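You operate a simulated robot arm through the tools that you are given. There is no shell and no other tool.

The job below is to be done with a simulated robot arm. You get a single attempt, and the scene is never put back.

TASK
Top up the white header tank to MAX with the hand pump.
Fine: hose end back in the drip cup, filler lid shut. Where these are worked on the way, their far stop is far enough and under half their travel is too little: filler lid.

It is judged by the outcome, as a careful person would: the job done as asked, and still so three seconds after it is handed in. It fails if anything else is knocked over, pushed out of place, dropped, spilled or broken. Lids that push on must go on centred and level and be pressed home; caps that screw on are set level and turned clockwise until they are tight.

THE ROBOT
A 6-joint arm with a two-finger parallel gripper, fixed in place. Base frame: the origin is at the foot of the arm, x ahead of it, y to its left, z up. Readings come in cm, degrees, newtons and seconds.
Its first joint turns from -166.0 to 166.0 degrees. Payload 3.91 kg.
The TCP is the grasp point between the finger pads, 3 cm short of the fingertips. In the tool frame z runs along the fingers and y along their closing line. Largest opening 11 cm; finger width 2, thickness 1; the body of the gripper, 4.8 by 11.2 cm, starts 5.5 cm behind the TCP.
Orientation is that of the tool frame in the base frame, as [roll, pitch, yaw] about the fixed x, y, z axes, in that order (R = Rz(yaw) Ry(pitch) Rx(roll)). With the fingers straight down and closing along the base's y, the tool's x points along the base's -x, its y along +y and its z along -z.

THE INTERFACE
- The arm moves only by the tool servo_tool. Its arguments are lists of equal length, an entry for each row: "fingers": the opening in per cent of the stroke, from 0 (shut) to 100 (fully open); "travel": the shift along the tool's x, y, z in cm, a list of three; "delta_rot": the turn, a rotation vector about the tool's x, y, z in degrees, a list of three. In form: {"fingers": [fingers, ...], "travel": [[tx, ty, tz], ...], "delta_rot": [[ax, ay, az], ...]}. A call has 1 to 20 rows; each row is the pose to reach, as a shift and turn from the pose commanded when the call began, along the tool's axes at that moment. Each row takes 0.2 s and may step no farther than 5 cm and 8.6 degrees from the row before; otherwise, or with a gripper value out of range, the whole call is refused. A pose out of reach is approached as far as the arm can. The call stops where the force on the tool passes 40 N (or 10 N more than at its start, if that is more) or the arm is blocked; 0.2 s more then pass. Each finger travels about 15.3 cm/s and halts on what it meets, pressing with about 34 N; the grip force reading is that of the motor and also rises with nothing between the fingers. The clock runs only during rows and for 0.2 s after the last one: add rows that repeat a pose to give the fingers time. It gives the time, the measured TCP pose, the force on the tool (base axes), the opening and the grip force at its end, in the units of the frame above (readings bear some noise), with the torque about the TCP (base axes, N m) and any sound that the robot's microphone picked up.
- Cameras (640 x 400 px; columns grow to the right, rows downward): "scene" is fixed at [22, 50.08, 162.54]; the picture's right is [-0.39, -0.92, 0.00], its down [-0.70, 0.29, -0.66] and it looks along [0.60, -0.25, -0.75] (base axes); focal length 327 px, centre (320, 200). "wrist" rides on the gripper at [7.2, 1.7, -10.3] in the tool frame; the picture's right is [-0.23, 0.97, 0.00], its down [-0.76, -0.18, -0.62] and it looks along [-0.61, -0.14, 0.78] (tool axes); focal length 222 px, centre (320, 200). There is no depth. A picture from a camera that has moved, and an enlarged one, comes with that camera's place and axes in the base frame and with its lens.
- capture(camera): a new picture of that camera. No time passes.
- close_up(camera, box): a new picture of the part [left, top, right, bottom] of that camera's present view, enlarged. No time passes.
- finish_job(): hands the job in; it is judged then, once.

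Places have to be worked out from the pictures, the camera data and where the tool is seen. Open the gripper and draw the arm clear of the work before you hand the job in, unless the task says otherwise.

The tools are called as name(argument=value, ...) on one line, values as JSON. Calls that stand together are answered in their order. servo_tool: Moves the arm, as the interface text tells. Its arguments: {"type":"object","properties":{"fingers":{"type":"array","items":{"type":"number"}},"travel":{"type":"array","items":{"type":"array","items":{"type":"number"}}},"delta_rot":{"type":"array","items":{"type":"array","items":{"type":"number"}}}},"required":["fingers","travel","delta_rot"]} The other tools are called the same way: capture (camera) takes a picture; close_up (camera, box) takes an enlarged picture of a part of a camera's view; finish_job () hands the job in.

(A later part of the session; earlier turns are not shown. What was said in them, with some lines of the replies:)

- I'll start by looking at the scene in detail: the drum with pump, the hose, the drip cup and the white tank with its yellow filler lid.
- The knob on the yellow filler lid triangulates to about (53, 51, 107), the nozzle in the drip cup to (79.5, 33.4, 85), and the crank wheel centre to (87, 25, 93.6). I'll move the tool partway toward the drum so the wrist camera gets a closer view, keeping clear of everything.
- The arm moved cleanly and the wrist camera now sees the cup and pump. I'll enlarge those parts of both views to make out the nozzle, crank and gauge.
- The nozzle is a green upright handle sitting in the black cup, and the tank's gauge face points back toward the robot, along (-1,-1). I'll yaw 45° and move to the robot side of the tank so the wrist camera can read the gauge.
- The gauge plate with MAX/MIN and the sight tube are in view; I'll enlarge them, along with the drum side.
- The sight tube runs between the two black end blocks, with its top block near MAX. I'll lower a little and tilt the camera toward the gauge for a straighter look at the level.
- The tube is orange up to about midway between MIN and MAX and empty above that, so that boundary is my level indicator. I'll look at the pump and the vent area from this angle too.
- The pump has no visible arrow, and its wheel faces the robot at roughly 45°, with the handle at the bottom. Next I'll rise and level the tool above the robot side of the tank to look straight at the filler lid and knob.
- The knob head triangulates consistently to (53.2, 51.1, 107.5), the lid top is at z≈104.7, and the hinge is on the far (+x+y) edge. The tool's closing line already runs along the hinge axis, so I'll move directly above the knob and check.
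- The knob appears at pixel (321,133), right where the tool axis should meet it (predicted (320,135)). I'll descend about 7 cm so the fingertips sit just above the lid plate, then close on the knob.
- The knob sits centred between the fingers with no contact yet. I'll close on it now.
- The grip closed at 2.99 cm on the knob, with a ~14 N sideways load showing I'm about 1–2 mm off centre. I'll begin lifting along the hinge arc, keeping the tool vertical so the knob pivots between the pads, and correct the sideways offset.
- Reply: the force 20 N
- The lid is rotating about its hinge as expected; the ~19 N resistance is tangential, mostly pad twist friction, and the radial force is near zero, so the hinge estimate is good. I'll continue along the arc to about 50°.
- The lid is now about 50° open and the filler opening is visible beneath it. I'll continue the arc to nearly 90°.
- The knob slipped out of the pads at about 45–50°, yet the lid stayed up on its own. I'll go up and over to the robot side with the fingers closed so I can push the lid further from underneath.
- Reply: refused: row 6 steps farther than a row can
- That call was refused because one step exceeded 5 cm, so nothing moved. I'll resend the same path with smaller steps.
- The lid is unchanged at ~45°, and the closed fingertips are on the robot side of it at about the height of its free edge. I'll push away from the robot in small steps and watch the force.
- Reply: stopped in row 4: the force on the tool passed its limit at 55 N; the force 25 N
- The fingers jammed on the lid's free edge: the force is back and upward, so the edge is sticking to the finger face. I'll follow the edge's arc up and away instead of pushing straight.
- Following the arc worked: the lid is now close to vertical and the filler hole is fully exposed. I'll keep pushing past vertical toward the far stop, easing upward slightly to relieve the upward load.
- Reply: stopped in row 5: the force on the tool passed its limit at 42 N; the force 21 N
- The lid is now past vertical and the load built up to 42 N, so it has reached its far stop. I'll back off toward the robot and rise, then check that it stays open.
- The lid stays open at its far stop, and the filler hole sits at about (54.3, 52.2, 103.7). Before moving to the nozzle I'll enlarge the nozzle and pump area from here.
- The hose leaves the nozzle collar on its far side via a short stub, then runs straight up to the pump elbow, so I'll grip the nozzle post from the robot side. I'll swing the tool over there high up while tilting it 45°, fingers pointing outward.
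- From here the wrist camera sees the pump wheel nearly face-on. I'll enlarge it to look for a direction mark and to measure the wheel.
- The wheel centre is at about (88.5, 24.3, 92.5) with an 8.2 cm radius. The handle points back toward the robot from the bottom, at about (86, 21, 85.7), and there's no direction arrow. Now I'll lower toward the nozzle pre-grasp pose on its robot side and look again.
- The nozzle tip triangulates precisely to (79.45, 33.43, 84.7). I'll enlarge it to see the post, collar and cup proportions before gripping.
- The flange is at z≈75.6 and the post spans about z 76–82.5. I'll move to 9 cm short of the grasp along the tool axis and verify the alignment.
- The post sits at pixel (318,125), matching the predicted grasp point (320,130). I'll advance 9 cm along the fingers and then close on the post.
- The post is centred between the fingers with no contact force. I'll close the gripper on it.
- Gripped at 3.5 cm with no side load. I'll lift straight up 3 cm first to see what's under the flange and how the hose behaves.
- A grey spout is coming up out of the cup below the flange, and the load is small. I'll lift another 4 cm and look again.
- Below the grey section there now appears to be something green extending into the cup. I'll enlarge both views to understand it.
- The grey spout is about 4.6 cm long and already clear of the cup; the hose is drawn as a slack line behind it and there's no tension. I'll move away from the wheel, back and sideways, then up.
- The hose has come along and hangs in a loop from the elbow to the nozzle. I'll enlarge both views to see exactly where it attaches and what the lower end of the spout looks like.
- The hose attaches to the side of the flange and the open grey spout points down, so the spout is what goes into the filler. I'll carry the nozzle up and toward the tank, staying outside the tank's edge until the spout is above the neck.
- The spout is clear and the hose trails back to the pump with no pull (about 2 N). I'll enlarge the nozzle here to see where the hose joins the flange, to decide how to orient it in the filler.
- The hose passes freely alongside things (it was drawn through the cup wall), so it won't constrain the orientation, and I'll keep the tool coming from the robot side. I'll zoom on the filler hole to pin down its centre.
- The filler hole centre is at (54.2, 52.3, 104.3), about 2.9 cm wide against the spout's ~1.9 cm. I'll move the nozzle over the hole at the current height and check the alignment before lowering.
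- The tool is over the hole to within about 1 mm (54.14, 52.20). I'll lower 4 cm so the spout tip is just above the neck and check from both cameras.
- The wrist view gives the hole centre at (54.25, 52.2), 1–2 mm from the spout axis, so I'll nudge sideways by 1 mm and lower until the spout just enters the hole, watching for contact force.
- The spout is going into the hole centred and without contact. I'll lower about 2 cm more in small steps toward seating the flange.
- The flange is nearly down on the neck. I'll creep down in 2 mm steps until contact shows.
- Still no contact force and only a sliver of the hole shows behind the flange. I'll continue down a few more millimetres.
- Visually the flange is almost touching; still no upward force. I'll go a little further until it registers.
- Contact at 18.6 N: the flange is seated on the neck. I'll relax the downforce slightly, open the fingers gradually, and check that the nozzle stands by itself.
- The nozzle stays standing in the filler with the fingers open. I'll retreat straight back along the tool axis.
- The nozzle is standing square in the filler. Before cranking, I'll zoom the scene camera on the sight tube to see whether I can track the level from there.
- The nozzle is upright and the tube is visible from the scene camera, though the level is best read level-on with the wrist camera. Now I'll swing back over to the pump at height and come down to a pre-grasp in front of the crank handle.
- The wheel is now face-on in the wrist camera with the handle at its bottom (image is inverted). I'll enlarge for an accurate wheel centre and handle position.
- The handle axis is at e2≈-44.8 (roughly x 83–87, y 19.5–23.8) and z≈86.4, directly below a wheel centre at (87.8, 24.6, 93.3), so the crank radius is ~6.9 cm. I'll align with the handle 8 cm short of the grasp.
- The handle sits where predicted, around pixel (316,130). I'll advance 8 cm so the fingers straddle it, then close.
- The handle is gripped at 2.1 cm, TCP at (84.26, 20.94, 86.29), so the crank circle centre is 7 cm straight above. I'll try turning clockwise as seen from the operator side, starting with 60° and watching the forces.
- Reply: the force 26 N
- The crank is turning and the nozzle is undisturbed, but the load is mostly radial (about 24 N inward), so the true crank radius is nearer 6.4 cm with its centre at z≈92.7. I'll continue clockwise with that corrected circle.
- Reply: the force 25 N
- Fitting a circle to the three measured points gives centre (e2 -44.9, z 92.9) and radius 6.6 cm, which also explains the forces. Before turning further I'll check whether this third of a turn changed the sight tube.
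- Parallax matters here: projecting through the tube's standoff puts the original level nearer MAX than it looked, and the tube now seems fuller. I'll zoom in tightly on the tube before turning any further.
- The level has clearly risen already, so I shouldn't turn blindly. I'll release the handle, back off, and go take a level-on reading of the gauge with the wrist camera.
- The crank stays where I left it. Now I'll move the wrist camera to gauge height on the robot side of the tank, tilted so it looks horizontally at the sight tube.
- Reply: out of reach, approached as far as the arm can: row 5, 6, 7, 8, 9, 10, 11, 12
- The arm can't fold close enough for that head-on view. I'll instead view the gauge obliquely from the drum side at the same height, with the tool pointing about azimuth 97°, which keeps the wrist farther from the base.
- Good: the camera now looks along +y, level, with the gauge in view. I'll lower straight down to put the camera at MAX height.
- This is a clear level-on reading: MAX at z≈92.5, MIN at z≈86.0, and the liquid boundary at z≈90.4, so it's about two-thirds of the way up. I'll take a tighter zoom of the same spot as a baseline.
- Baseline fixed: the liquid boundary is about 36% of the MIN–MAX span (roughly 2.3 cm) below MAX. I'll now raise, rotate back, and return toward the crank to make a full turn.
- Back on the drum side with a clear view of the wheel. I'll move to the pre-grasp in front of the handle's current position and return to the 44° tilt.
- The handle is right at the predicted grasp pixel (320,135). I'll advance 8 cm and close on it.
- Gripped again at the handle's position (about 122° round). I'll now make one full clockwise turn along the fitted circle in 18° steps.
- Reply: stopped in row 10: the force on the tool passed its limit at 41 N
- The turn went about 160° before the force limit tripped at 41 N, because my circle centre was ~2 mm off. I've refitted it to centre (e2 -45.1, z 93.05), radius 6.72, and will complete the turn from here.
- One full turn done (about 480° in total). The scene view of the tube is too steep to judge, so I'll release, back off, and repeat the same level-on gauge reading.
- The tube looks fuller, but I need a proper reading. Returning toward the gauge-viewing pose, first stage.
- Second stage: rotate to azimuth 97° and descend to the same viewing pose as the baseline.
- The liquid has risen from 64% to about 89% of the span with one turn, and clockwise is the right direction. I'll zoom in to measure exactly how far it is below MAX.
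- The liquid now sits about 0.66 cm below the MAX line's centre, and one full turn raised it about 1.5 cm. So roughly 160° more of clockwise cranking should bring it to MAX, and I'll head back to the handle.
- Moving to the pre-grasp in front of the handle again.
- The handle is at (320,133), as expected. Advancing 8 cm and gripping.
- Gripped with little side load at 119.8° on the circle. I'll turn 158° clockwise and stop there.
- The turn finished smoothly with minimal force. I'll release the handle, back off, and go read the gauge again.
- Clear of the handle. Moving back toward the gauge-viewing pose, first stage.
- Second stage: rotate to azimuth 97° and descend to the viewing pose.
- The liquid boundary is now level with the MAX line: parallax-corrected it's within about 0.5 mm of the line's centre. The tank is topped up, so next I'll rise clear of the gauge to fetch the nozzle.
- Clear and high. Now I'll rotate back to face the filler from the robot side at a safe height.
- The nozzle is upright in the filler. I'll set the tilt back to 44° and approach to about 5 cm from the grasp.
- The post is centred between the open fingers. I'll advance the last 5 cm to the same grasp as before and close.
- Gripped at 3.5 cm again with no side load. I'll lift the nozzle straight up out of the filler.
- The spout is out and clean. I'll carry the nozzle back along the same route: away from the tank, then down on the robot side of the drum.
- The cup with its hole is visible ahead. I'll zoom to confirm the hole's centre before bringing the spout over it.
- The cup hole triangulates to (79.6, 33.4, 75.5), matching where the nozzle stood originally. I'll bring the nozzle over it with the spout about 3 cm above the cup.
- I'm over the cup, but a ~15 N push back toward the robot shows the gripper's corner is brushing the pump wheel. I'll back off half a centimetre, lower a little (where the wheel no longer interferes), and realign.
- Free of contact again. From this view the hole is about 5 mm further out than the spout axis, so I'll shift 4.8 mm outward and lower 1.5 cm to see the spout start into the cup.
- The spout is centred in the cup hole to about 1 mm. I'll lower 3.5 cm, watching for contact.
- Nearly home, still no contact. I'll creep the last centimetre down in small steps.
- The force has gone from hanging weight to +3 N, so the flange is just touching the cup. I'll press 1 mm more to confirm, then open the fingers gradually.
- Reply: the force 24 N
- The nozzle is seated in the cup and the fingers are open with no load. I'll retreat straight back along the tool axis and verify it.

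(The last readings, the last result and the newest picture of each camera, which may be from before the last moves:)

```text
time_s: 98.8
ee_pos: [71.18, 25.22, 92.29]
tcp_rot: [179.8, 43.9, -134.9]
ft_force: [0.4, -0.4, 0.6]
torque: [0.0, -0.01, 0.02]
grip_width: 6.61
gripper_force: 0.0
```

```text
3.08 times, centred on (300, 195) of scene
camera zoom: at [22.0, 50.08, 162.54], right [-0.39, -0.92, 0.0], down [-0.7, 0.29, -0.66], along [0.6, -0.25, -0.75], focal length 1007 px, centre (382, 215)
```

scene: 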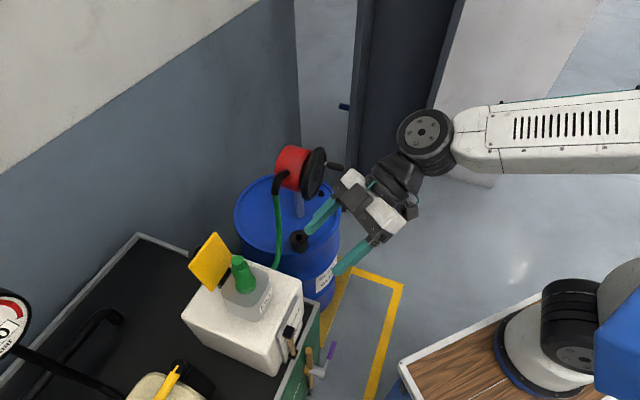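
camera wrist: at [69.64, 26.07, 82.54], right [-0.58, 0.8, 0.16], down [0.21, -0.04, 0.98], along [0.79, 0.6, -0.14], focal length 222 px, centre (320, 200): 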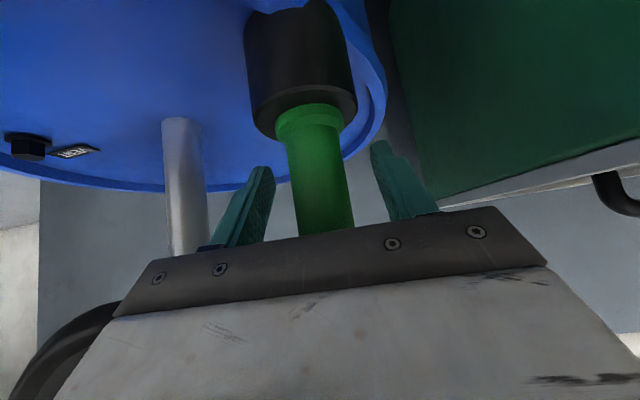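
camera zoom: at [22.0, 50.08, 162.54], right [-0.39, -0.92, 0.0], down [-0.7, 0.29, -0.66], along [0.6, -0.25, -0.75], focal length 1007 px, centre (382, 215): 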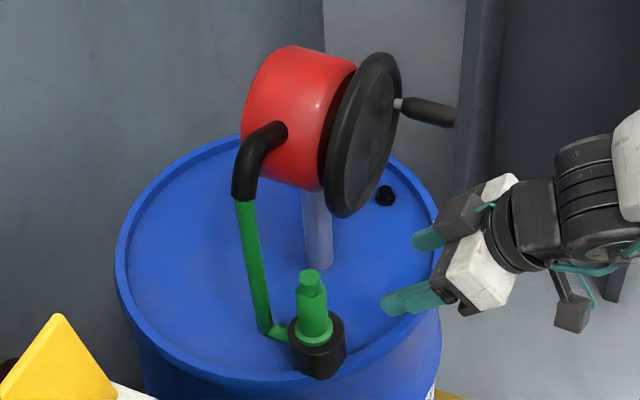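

The nozzle, hose and cup look exactly as at the start. Next is the lid: I'll rise, bring the tool back to vertical with fingers closed, and prepare to go over to the far side of the open lid.

servo_tool(fingers=[60, 60, 30, 0, 0, 0, 0, 0, 0], travel=[[-2.55, 0, -2.64], [-5.1, 0, -5.28], [-7.65, 0, -7.92], [-10.2, 0, -10.56], [-12.75, 0, -13.2], [-15.3, 0, -15.84], [-17.85, 0, -18.48], [-20.4, 0, -21.1], [-22.9, 0, -23.7]], delta_rot=[[0, 0, 0], [0, 5.5, 0], [0, 11, 0], [0, 16.5, 0], [0, 22, 0], [0, 27.5, 0], [0, 33, 0], [0, 38.5, 0], [0, 43.9, 0]])

capture(camera="scene")

```text
time_s: 100.8
ee_pos: [71.28, 25.06, 125.36]
tcp_rot: [180.0, -0.1, -134.9]
ft_force: [-0.6, 1.0, -0.1]
torque: [-0.01, 0.0, -0.02]
grip_width: 0.0
gripper_force: 33.8
```

```text
taken
```

scene: 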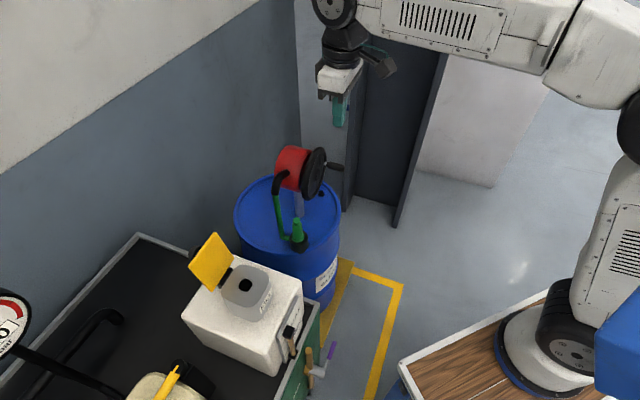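

Everything looks tidy. I'll travel high over to the far side of the open lid, fingers closed, offset to one side of the knob.

servo_tool(fingers=[0, 0, 0, 0, 0, 0, 0, 0, 0, 0], travel=[[-2.09, 3.41, -0.06], [-4.18, 6.82, -0.12], [-6.27, 10.23, -0.18], [-8.36, 13.64, -0.24], [-10.45, 17.05, -0.3], [-12.54, 20.46, -0.36], [-14.63, 23.87, -0.42], [-16.72, 27.28, -0.48], [-18.8, 30.7, -0.54], [-20.9, 34.1, -0.6]], delta_rot=[[0, 0, 0], [0, 0, 0], [0, 0, 0], [0, 0, 0], [0, 0, 0], [0, 0, 0], [0, 0, 0], [0, 0, 0], [0, 0, 0], [0, 0, 0]])

capture(camera="wrist")

close_up(camera="scene", box=[150, 180, 310, 320])

```text
time_s: 103.0
ee_pos: [61.05, 61.32, 125.06]
tcp_rot: [179.8, 0.2, -134.8]
ft_force: [-0.4, 0.0, 1.1]
torque: [0.09, -0.02, 0.0]
grip_width: 0.0
gripper_force: 34.0
out of reach, approached as far as the arm can: row 9, 10
```

```text
taken
camera wrist: at [54.8, 57.42, 135.38], right [-0.53, 0.85, 0.0], down [0.66, 0.41, 0.62], along [0.53, 0.33, -0.78], focal length 222 px, centre (320, 200)
```

wrist: 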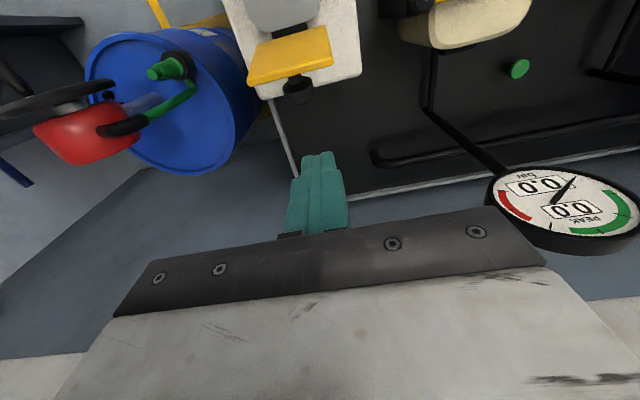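

```text
2.86 times, centred on (230, 250) of scene
camera zoom: at [22.0, 50.08, 162.54], right [-0.39, -0.92, 0.0], down [-0.7, 0.29, -0.66], along [0.6, -0.25, -0.75], focal length 935 px, centre (577, 57)
```

zoom: 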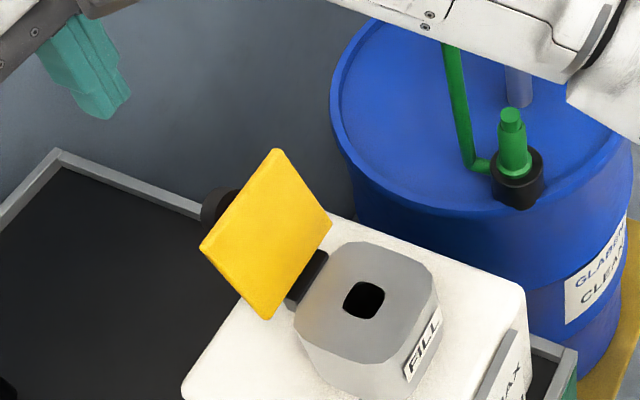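

The arm tops out at about 86.5 cm out at this height, which still puts the fingers behind the lid (free edge ≈82.4, knob end ≈85.8). I'll lower a few centimetres while checking where the tool actually goes.

servo_tool(fingers=[0, 0], travel=[[0, 0, 2], [0, 0, 4]], delta_rot=[[0, 0, 0], [0, 0, 0]])

capture(camera="wrist")

```text
time_s: 103.6
ee_pos: [61.07, 61.47, 120.95]
tcp_rot: [179.9, 0.1, -134.7]
ft_force: [0.2, 0.2, -0.3]
torque: [-0.04, 0.0, -0.01]
grip_width: 0.0
gripper_force: 34.2
```

```text
taken
camera wrist: at [54.86, 57.5, 131.22], right [-0.53, 0.85, 0.0], down [0.66, 0.41, 0.62], along [0.53, 0.33, -0.78], focal length 222 px, centre (320, 200)
```

wrist: 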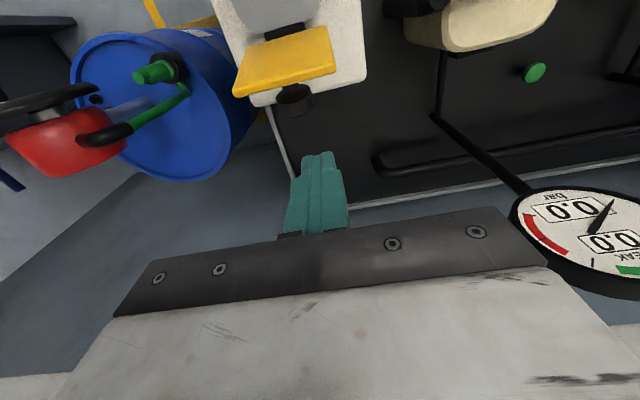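

The tool went straight down as intended. I'll shift sideways to clear the knob and lower to just above mid-height of the lid's free edge, behind it.

servo_tool(fingers=[0, 0, 0, 0], travel=[[0, 1.2, 0.8], [-0.3, 1.2, 3.4], [-0.5, 1.2, 6.0], [-0.5, 1.2, 7.6]], delta_rot=[[0, 0, 0], [0, 0, 0], [0, 0, 0], [0, 0, 0]])

capture(camera="wrist")

close_up(camera="scene", box=[150, 180, 310, 320])

```text
time_s: 104.6
ee_pos: [60.52, 62.53, 113.23]
tcp_rot: [179.9, 0.0, -134.7]
ft_force: [-0.2, -0.2, 0.5]
torque: [0.02, 0.01, 0.0]
grip_width: 0.0
gripper_force: 33.7
```

```text
taken
camera wrist: at [54.34, 58.68, 123.59], right [-0.53, 0.85, 0.0], down [0.66, 0.41, 0.62], along [0.53, 0.33, -0.78], focal length 222 px, centre (320, 200)
```

wrist: 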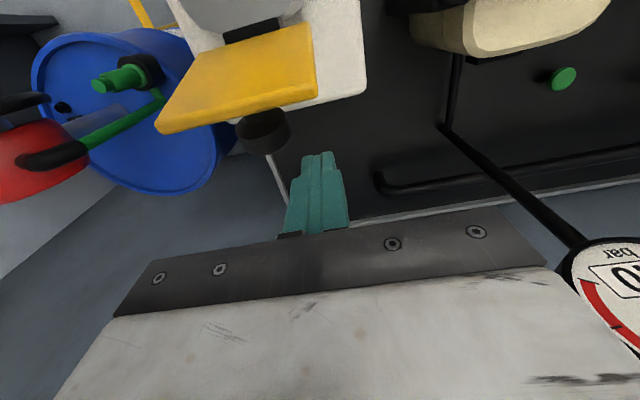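

```text
2.86 times, centred on (230, 250) of scene
camera zoom: at [22.0, 50.08, 162.54], right [-0.39, -0.92, 0.0], down [-0.7, 0.29, -0.66], along [0.6, -0.25, -0.75], focal length 935 px, centre (577, 57)
```

zoom: 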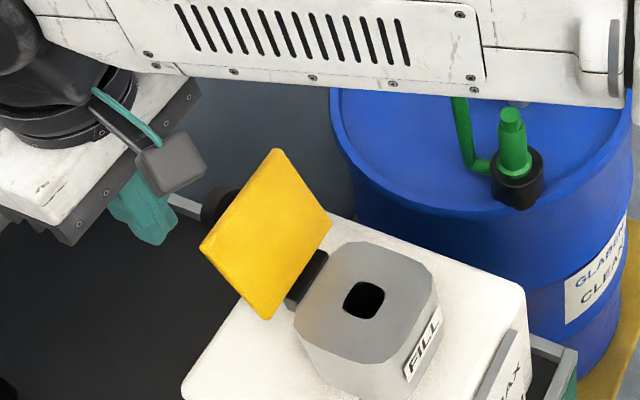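

The fingers are behind the lid, overlapping its near-side edge by about 2 cm and clear of the knob by 5 mm. I'll push the lid back toward the robot along its arc until it's past vertical.

servo_tool(fingers=[0, 0, 0, 0, 0, 0, 0], travel=[[1.5, 0, 0.03], [2.7, 0, -0.27], [3.8, 0, -0.57], [5.0, 0, -0.77], [6.2, 0, -0.77], [7.4, 0, -0.62], [8.6, 0, -0.27]], delta_rot=[[0, 0, 0], [0, 0, 0], [0, 0, 0], [0, 0, 0], [0, 0, 0], [0, 0, 0], [0, 0, 0]])

capture(camera="wrist")

close_up(camera="scene", box=[150, 180, 310, 320])

```text
time_s: 106.2
ee_pos: [54.54, 56.47, 113.6]
tcp_rot: [179.9, 0.1, -134.7]
ft_force: [0.4, -0.7, 0.3]
torque: [-0.04, 0.02, 0.05]
grip_width: 0.0
gripper_force: 33.7
```

```text
taken
camera wrist: at [48.27, 52.62, 123.82], right [-0.53, 0.85, 0.0], down [0.66, 0.41, 0.62], along [0.53, 0.33, -0.78], focal length 222 px, centre (320, 200)
```

wrist: 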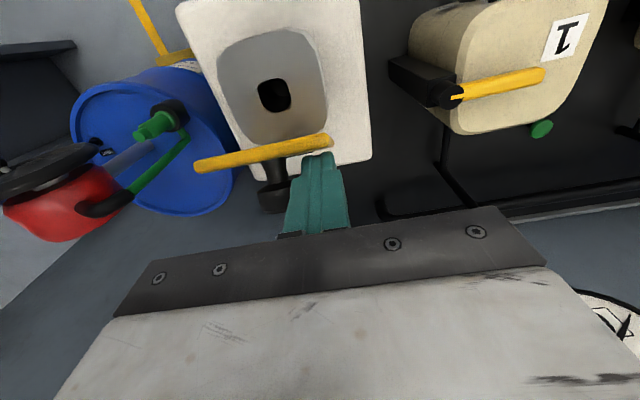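

```text
2.86 times, centred on (230, 250) of scene
camera zoom: at [22.0, 50.08, 162.54], right [-0.39, -0.92, 0.0], down [-0.7, 0.29, -0.66], along [0.6, -0.25, -0.75], focal length 935 px, centre (577, 57)
```

zoom: 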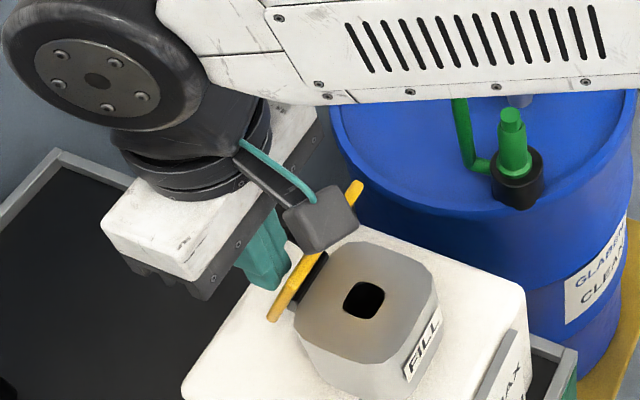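

The lid is following nicely, now tipped past vertical toward closed. I'll continue down the arc, pushing on its top near the free edge.

servo_tool(fingers=[0, 0, 0, 0, 0], travel=[[1.19, 0, 0.7], [2.14, 0, 1.5], [2.99, 0, 2.4], [3.59, 0, 3.5], [4.04, 0, 4.5]], delta_rot=[[0, 0, 0], [0, 0, 0], [0, 0, 0], [0, 0, 0], [0, 0, 0]])

capture(camera="wrist")

close_up(camera="scene", box=[170, 210, 330, 330])

```text
time_s: 107.4
ee_pos: [51.72, 53.73, 109.04]
tcp_rot: [179.8, 0.0, -134.7]
ft_force: [-0.7, 1.1, 0.3]
torque: [0.0, 0.0, -0.01]
grip_width: 0.02
gripper_force: 34.1
```

```text
taken
camera wrist: at [45.41, 49.74, 119.36], right [-0.53, 0.85, 0.0], down [0.66, 0.41, 0.62], along [0.53, 0.33, -0.78], focal length 222 px, centre (320, 200)
```

wrist: 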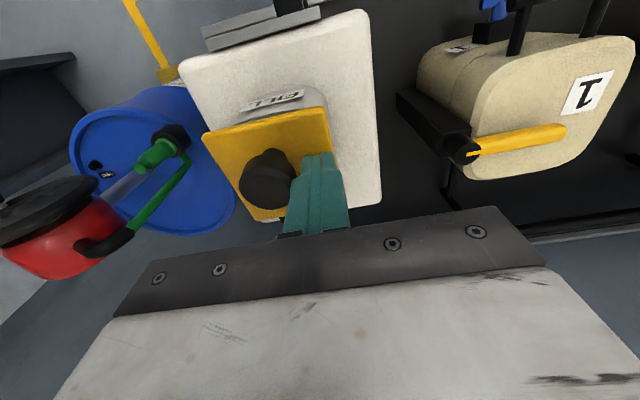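

```text
3.33 times, centred on (250, 270) of scene
camera zoom: at [22.0, 50.08, 162.54], right [-0.39, -0.92, 0.0], down [-0.7, 0.29, -0.66], along [0.6, -0.25, -0.75], focal length 1091 px, centre (553, -33)
```

zoom: 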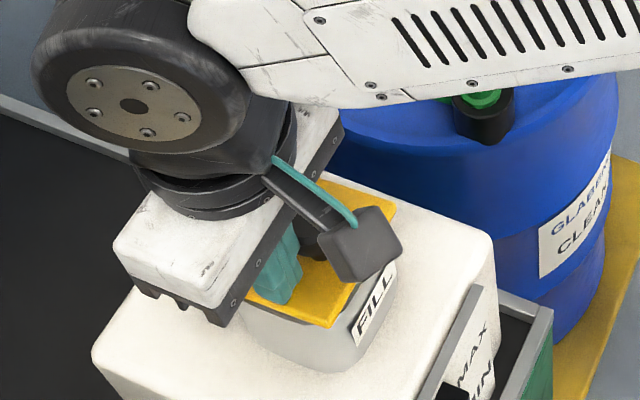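

The lid is nearly closed. I'll press down on it in small steps until it's firmly shut.

servo_tool(fingers=[0, 0, 0, 0, 0, 0], travel=[[0.3, 0, 0.4], [0.5, 0, 0.8], [0.6, 0, 1.1], [0.6, 0, 1.3], [0.6, 0, 1.5], [0.6, 0, 1.6]], delta_rot=[[0, 0, 0], [0, 0, 0], [0, 0, 0], [0, 0, 0], [0, 0, 0], [0, 0, 0]])

close_up(camera="scene", box=[170, 210, 330, 330])

```text
time_s: 108.3
ee_pos: [51.35, 53.34, 108.37]
tcp_rot: [179.7, 0.8, -134.8]
ft_force: [-3.3, -2.7, 7.9]
torque: [-0.16, 0.15, 0.02]
grip_width: 0.0
gripper_force: 33.7
stopped in row 4: the force on the tool passed its limit at 43 N (the readings are from after the stop); the commanded pose is now the measured one
```

```text
3.33 times, centred on (250, 270) of scene
camera zoom: at [22.0, 50.08, 162.54], right [-0.39, -0.92, 0.0], down [-0.7, 0.29, -0.66], along [0.6, -0.25, -0.75], focal length 1091 px, centre (553, -33)
```

zoom: 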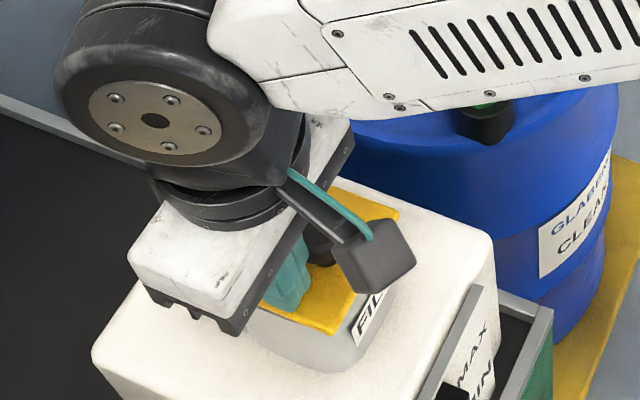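

The press built to 43 N at the lid's closed height, so it's home. I'll lift off straight up and check that the lid lies flat and shut.

servo_tool(fingers=[0, 0, 0, 0], travel=[[0, 0, -2], [0, 0, -6], [0, 0, -10], [0, 0, -14]], delta_rot=[[0, 0, 0], [0, 0, 0], [0, 0, 0], [0, 0, 0]])

capture(camera="wrist")

close_up(camera="scene", box=[170, 210, 330, 330])

```text
time_s: 109.3
ee_pos: [51.36, 53.29, 122.27]
tcp_rot: [179.8, 0.5, -134.8]
ft_force: [0.0, -0.3, -0.3]
torque: [-0.01, -0.02, -0.01]
grip_width: 0.0
gripper_force: 34.1
```

```text
taken
camera wrist: at [45.05, 49.3, 132.53], right [-0.53, 0.85, 0.01], down [0.66, 0.41, 0.63], along [0.53, 0.34, -0.78], focal length 222 px, centre (320, 200)
```

wrist: 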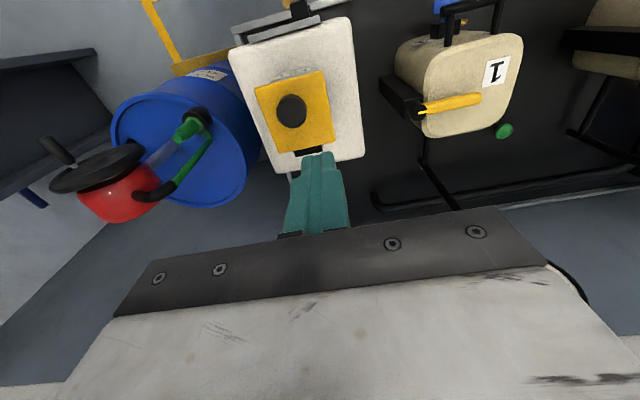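

```text
3.33 times, centred on (250, 270) of scene
camera zoom: at [22.0, 50.08, 162.54], right [-0.39, -0.92, 0.0], down [-0.7, 0.29, -0.66], along [0.6, -0.25, -0.75], focal length 1091 px, centre (553, -33)
```

zoom: 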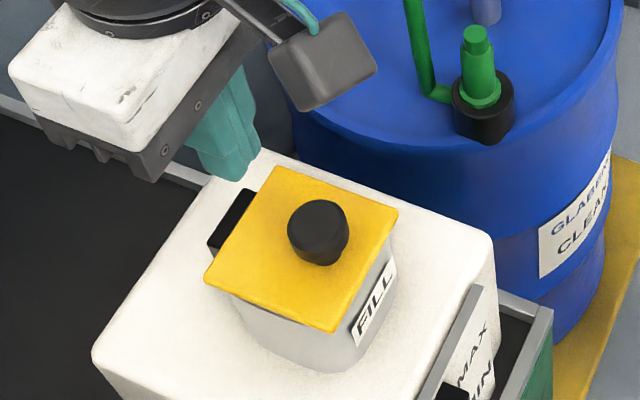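

The lid lies flat in exactly its original closed position and the hose end is in the cup. As a last check I'll re-read the gauge from the same level-on pose, which also takes the arm clear of the work.

servo_tool(fingers=[0, 20, 40, 60, 70, 70, 70, 70, 70], travel=[[1.2, -1.5, -1.0], [2.8, -4.9, 1.4], [4.4, -8.2, 3.8], [6.0, -11.5, 6.2], [7.6, -14.8, 8.6], [9.2, -18.1, 11.0], [10.8, -21.5, 13.4], [12.0, -24.0, 16.0], [12.4, -24.8, 17.9]], delta_rot=[[0, -5, 0], [0, -11, 0], [0, -17, 0], [0, -23, 0], [0, -29, 0], [0, -35, 0], [0, -41, 0], [0, -47, 0], [0, -52.4, 0]])

capture(camera="scene")

```text
time_s: 111.3
ee_pos: [59.15, 27.93, 105.03]
tcp_rot: [-178.8, 48.0, -130.2]
ft_force: [1.6, 0.5, 0.4]
torque: [-0.02, 0.11, -0.09]
grip_width: 7.72
gripper_force: 0.1
out of reach, approached as far as the arm can: row 8, 9
```

```text
taken
```

scene: 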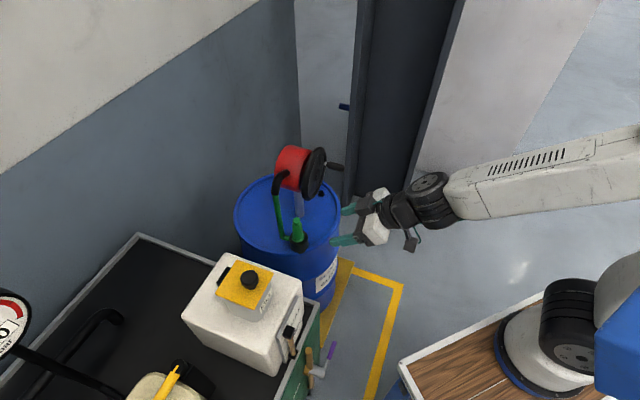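

Scene looks as intended. I'll finish rotating to the gauge-viewing direction.

servo_tool(fingers=[70, 70, 70, 70, 70, 70, 70], travel=[[0.14, 2.03, 0.06], [0.27, 4.06, 0.12], [0.41, 6.09, 0.18], [0.55, 8.1, 0.25], [0.68, 10.1, 0.31], [0.82, 12.2, 0.37], [0.96, 14.2, 0.43]], delta_rot=[[-5.03, 0, -4.53], [-10.06, 0, -9.06], [-15.1, 0, -13.6], [-20.1, 0, -18.1], [-25.1, 0, -22.6], [-30.2, 0, -27.2], [-35.2, 0, -31.7]])

```text
time_s: 112.9
ee_pos: [48.81, 37.78, 104.52]
tcp_rot: [179.2, 49.8, -86.5]
ft_force: [-1.1, -0.5, 0.5]
torque: [0.01, 0.0, 0.0]
grip_width: 7.7
gripper_force: 0.1
```

Now descending to the gauge height for the final reading.

servo_tool(fingers=[70, 70, 70, 70], travel=[[2.35, 0.14, 1.67], [4.7, 0.28, 3.34], [7.05, 0.42, 5.0], [9.4, 0.56, 6.68]], delta_rot=[[0, -0.5, 0], [0, -1.0, 0], [0, -1.6, 0], [0, -2.2, 0]])

capture(camera="wrist")

close_up(camera="wrist", box=[310, 100, 400, 210])

```text
time_s: 113.9
ee_pos: [48.21, 36.66, 93.04]
tcp_rot: [179.3, 52.0, -86.6]
ft_force: [-0.9, -0.4, -0.5]
torque: [0.02, 0.02, -0.02]
grip_width: 7.69
gripper_force: 0.1
```

```text
taken
camera wrist: at [47.4, 24.06, 93.74], right [-0.98, 0.07, 0.19], down [0.19, -0.01, 0.98], along [0.07, 1.0, 0.0], focal length 222 px, centre (320, 200)
```

wrist: 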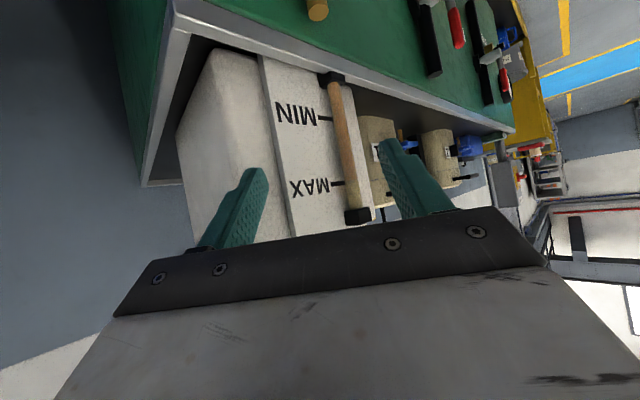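

```text
3.64 times, centred on (355, 155) of wrist
camera zoom: at [47.4, 24.06, 93.74], right [-0.98, 0.07, 0.19], down [0.19, -0.01, 0.98], along [0.07, 1.0, 0.0], focal length 808 px, centre (193, 364)
```

zoom: 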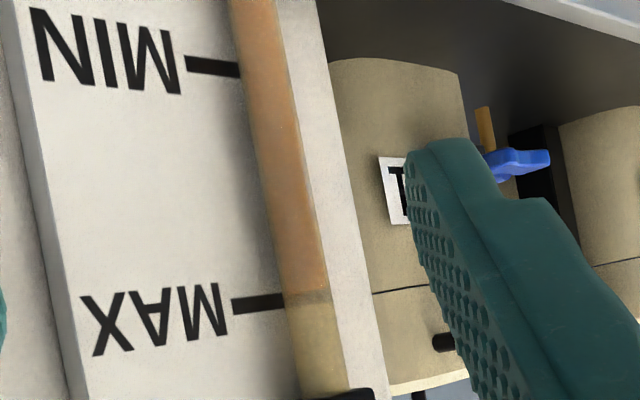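

The liquid surface sits on the MAX line (within about 1 mm), the lid is shut and the nozzle is back in the cup. I'll rise clear of the work with the gripper open and take a final look.

servo_tool(fingers=[80, 90, 100, 100, 100, 100, 100], travel=[[-2.93, 0, -2.29], [-5.86, 0, -4.57], [-8.79, 0, -6.86], [-11.7, 0, -9.14], [-14.6, 0, -11.4], [-17.6, 0, -13.7], [-20.5, 0, -16.0]], delta_rot=[[0, 0, 0], [0, 0, 0], [0, 0, 0], [0, 0, 0], [0, 0, 0], [0, 0, 0], [0, 0, 0]])

capture(camera="scene")

close_up(camera="scene", box=[160, 130, 370, 330])

```text
time_s: 115.5
ee_pos: [48.47, 36.82, 119.16]
tcp_rot: [179.1, 52.0, -86.7]
ft_force: [-0.9, 0.5, -0.4]
torque: [0.01, -0.03, 0.04]
grip_width: 11.01
gripper_force: 0.2
```

```text
taken
```

scene: 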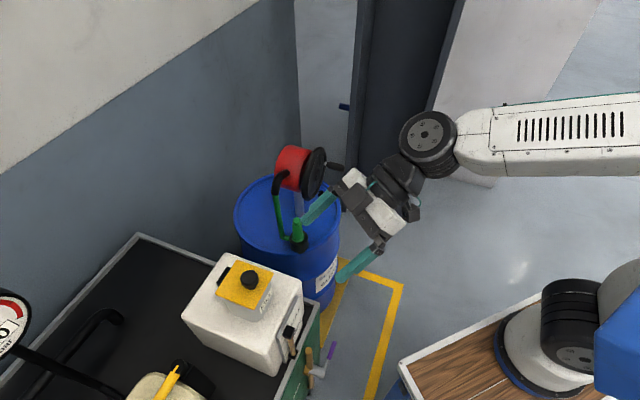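

```text
2.00 times, centred on (265, 230) of scene
camera zoom: at [22.0, 50.08, 162.54], right [-0.39, -0.92, 0.0], down [-0.7, 0.29, -0.66], along [0.6, -0.25, -0.75], focal length 655 px, centre (430, 140)
```

zoom: 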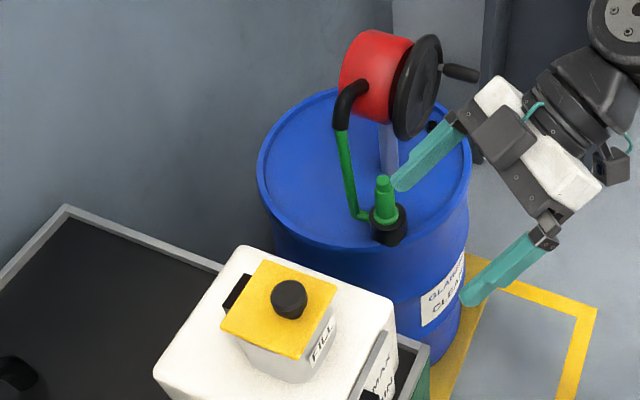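

The level is at MAX, the filler lid is shut, and the hose end is seated in the drip cup. Nothing was spilled or moved out of place. The gripper is open and well clear of the work, so I'm handing the job in.

finish_job()

```text
The job is handed in.
```

The header tank is topped up to MAX. In the last level-on reading, the liquid sat on the MAX line, about 1 mm below its centre. I've handed the job in, but no verdict came back.

- **Pumping:** clockwise, seen from the handle side, was the right direction. It took about 1¾ turns, and I checked the gauge between turns so as not to overfill.
- **Hose end:** it is back in the drip cup, seated the way it was at the start. I saw no drips or spills in the pictures.
- **Filler lid:** it opened fully to its far stop. Afterwards I pressed it shut, and it lies flat in its original position.
- **Contacts along the way:** the fingers briefly jammed against the lid edge (about 55 N) while I was opening it. On the way back to the cup, the gripper brushed the pump wheel with the hose already out of the tank. Neither left anything out of place that I could see.
- **Crank handle:** it now rests out to the side instead of at the bottom.
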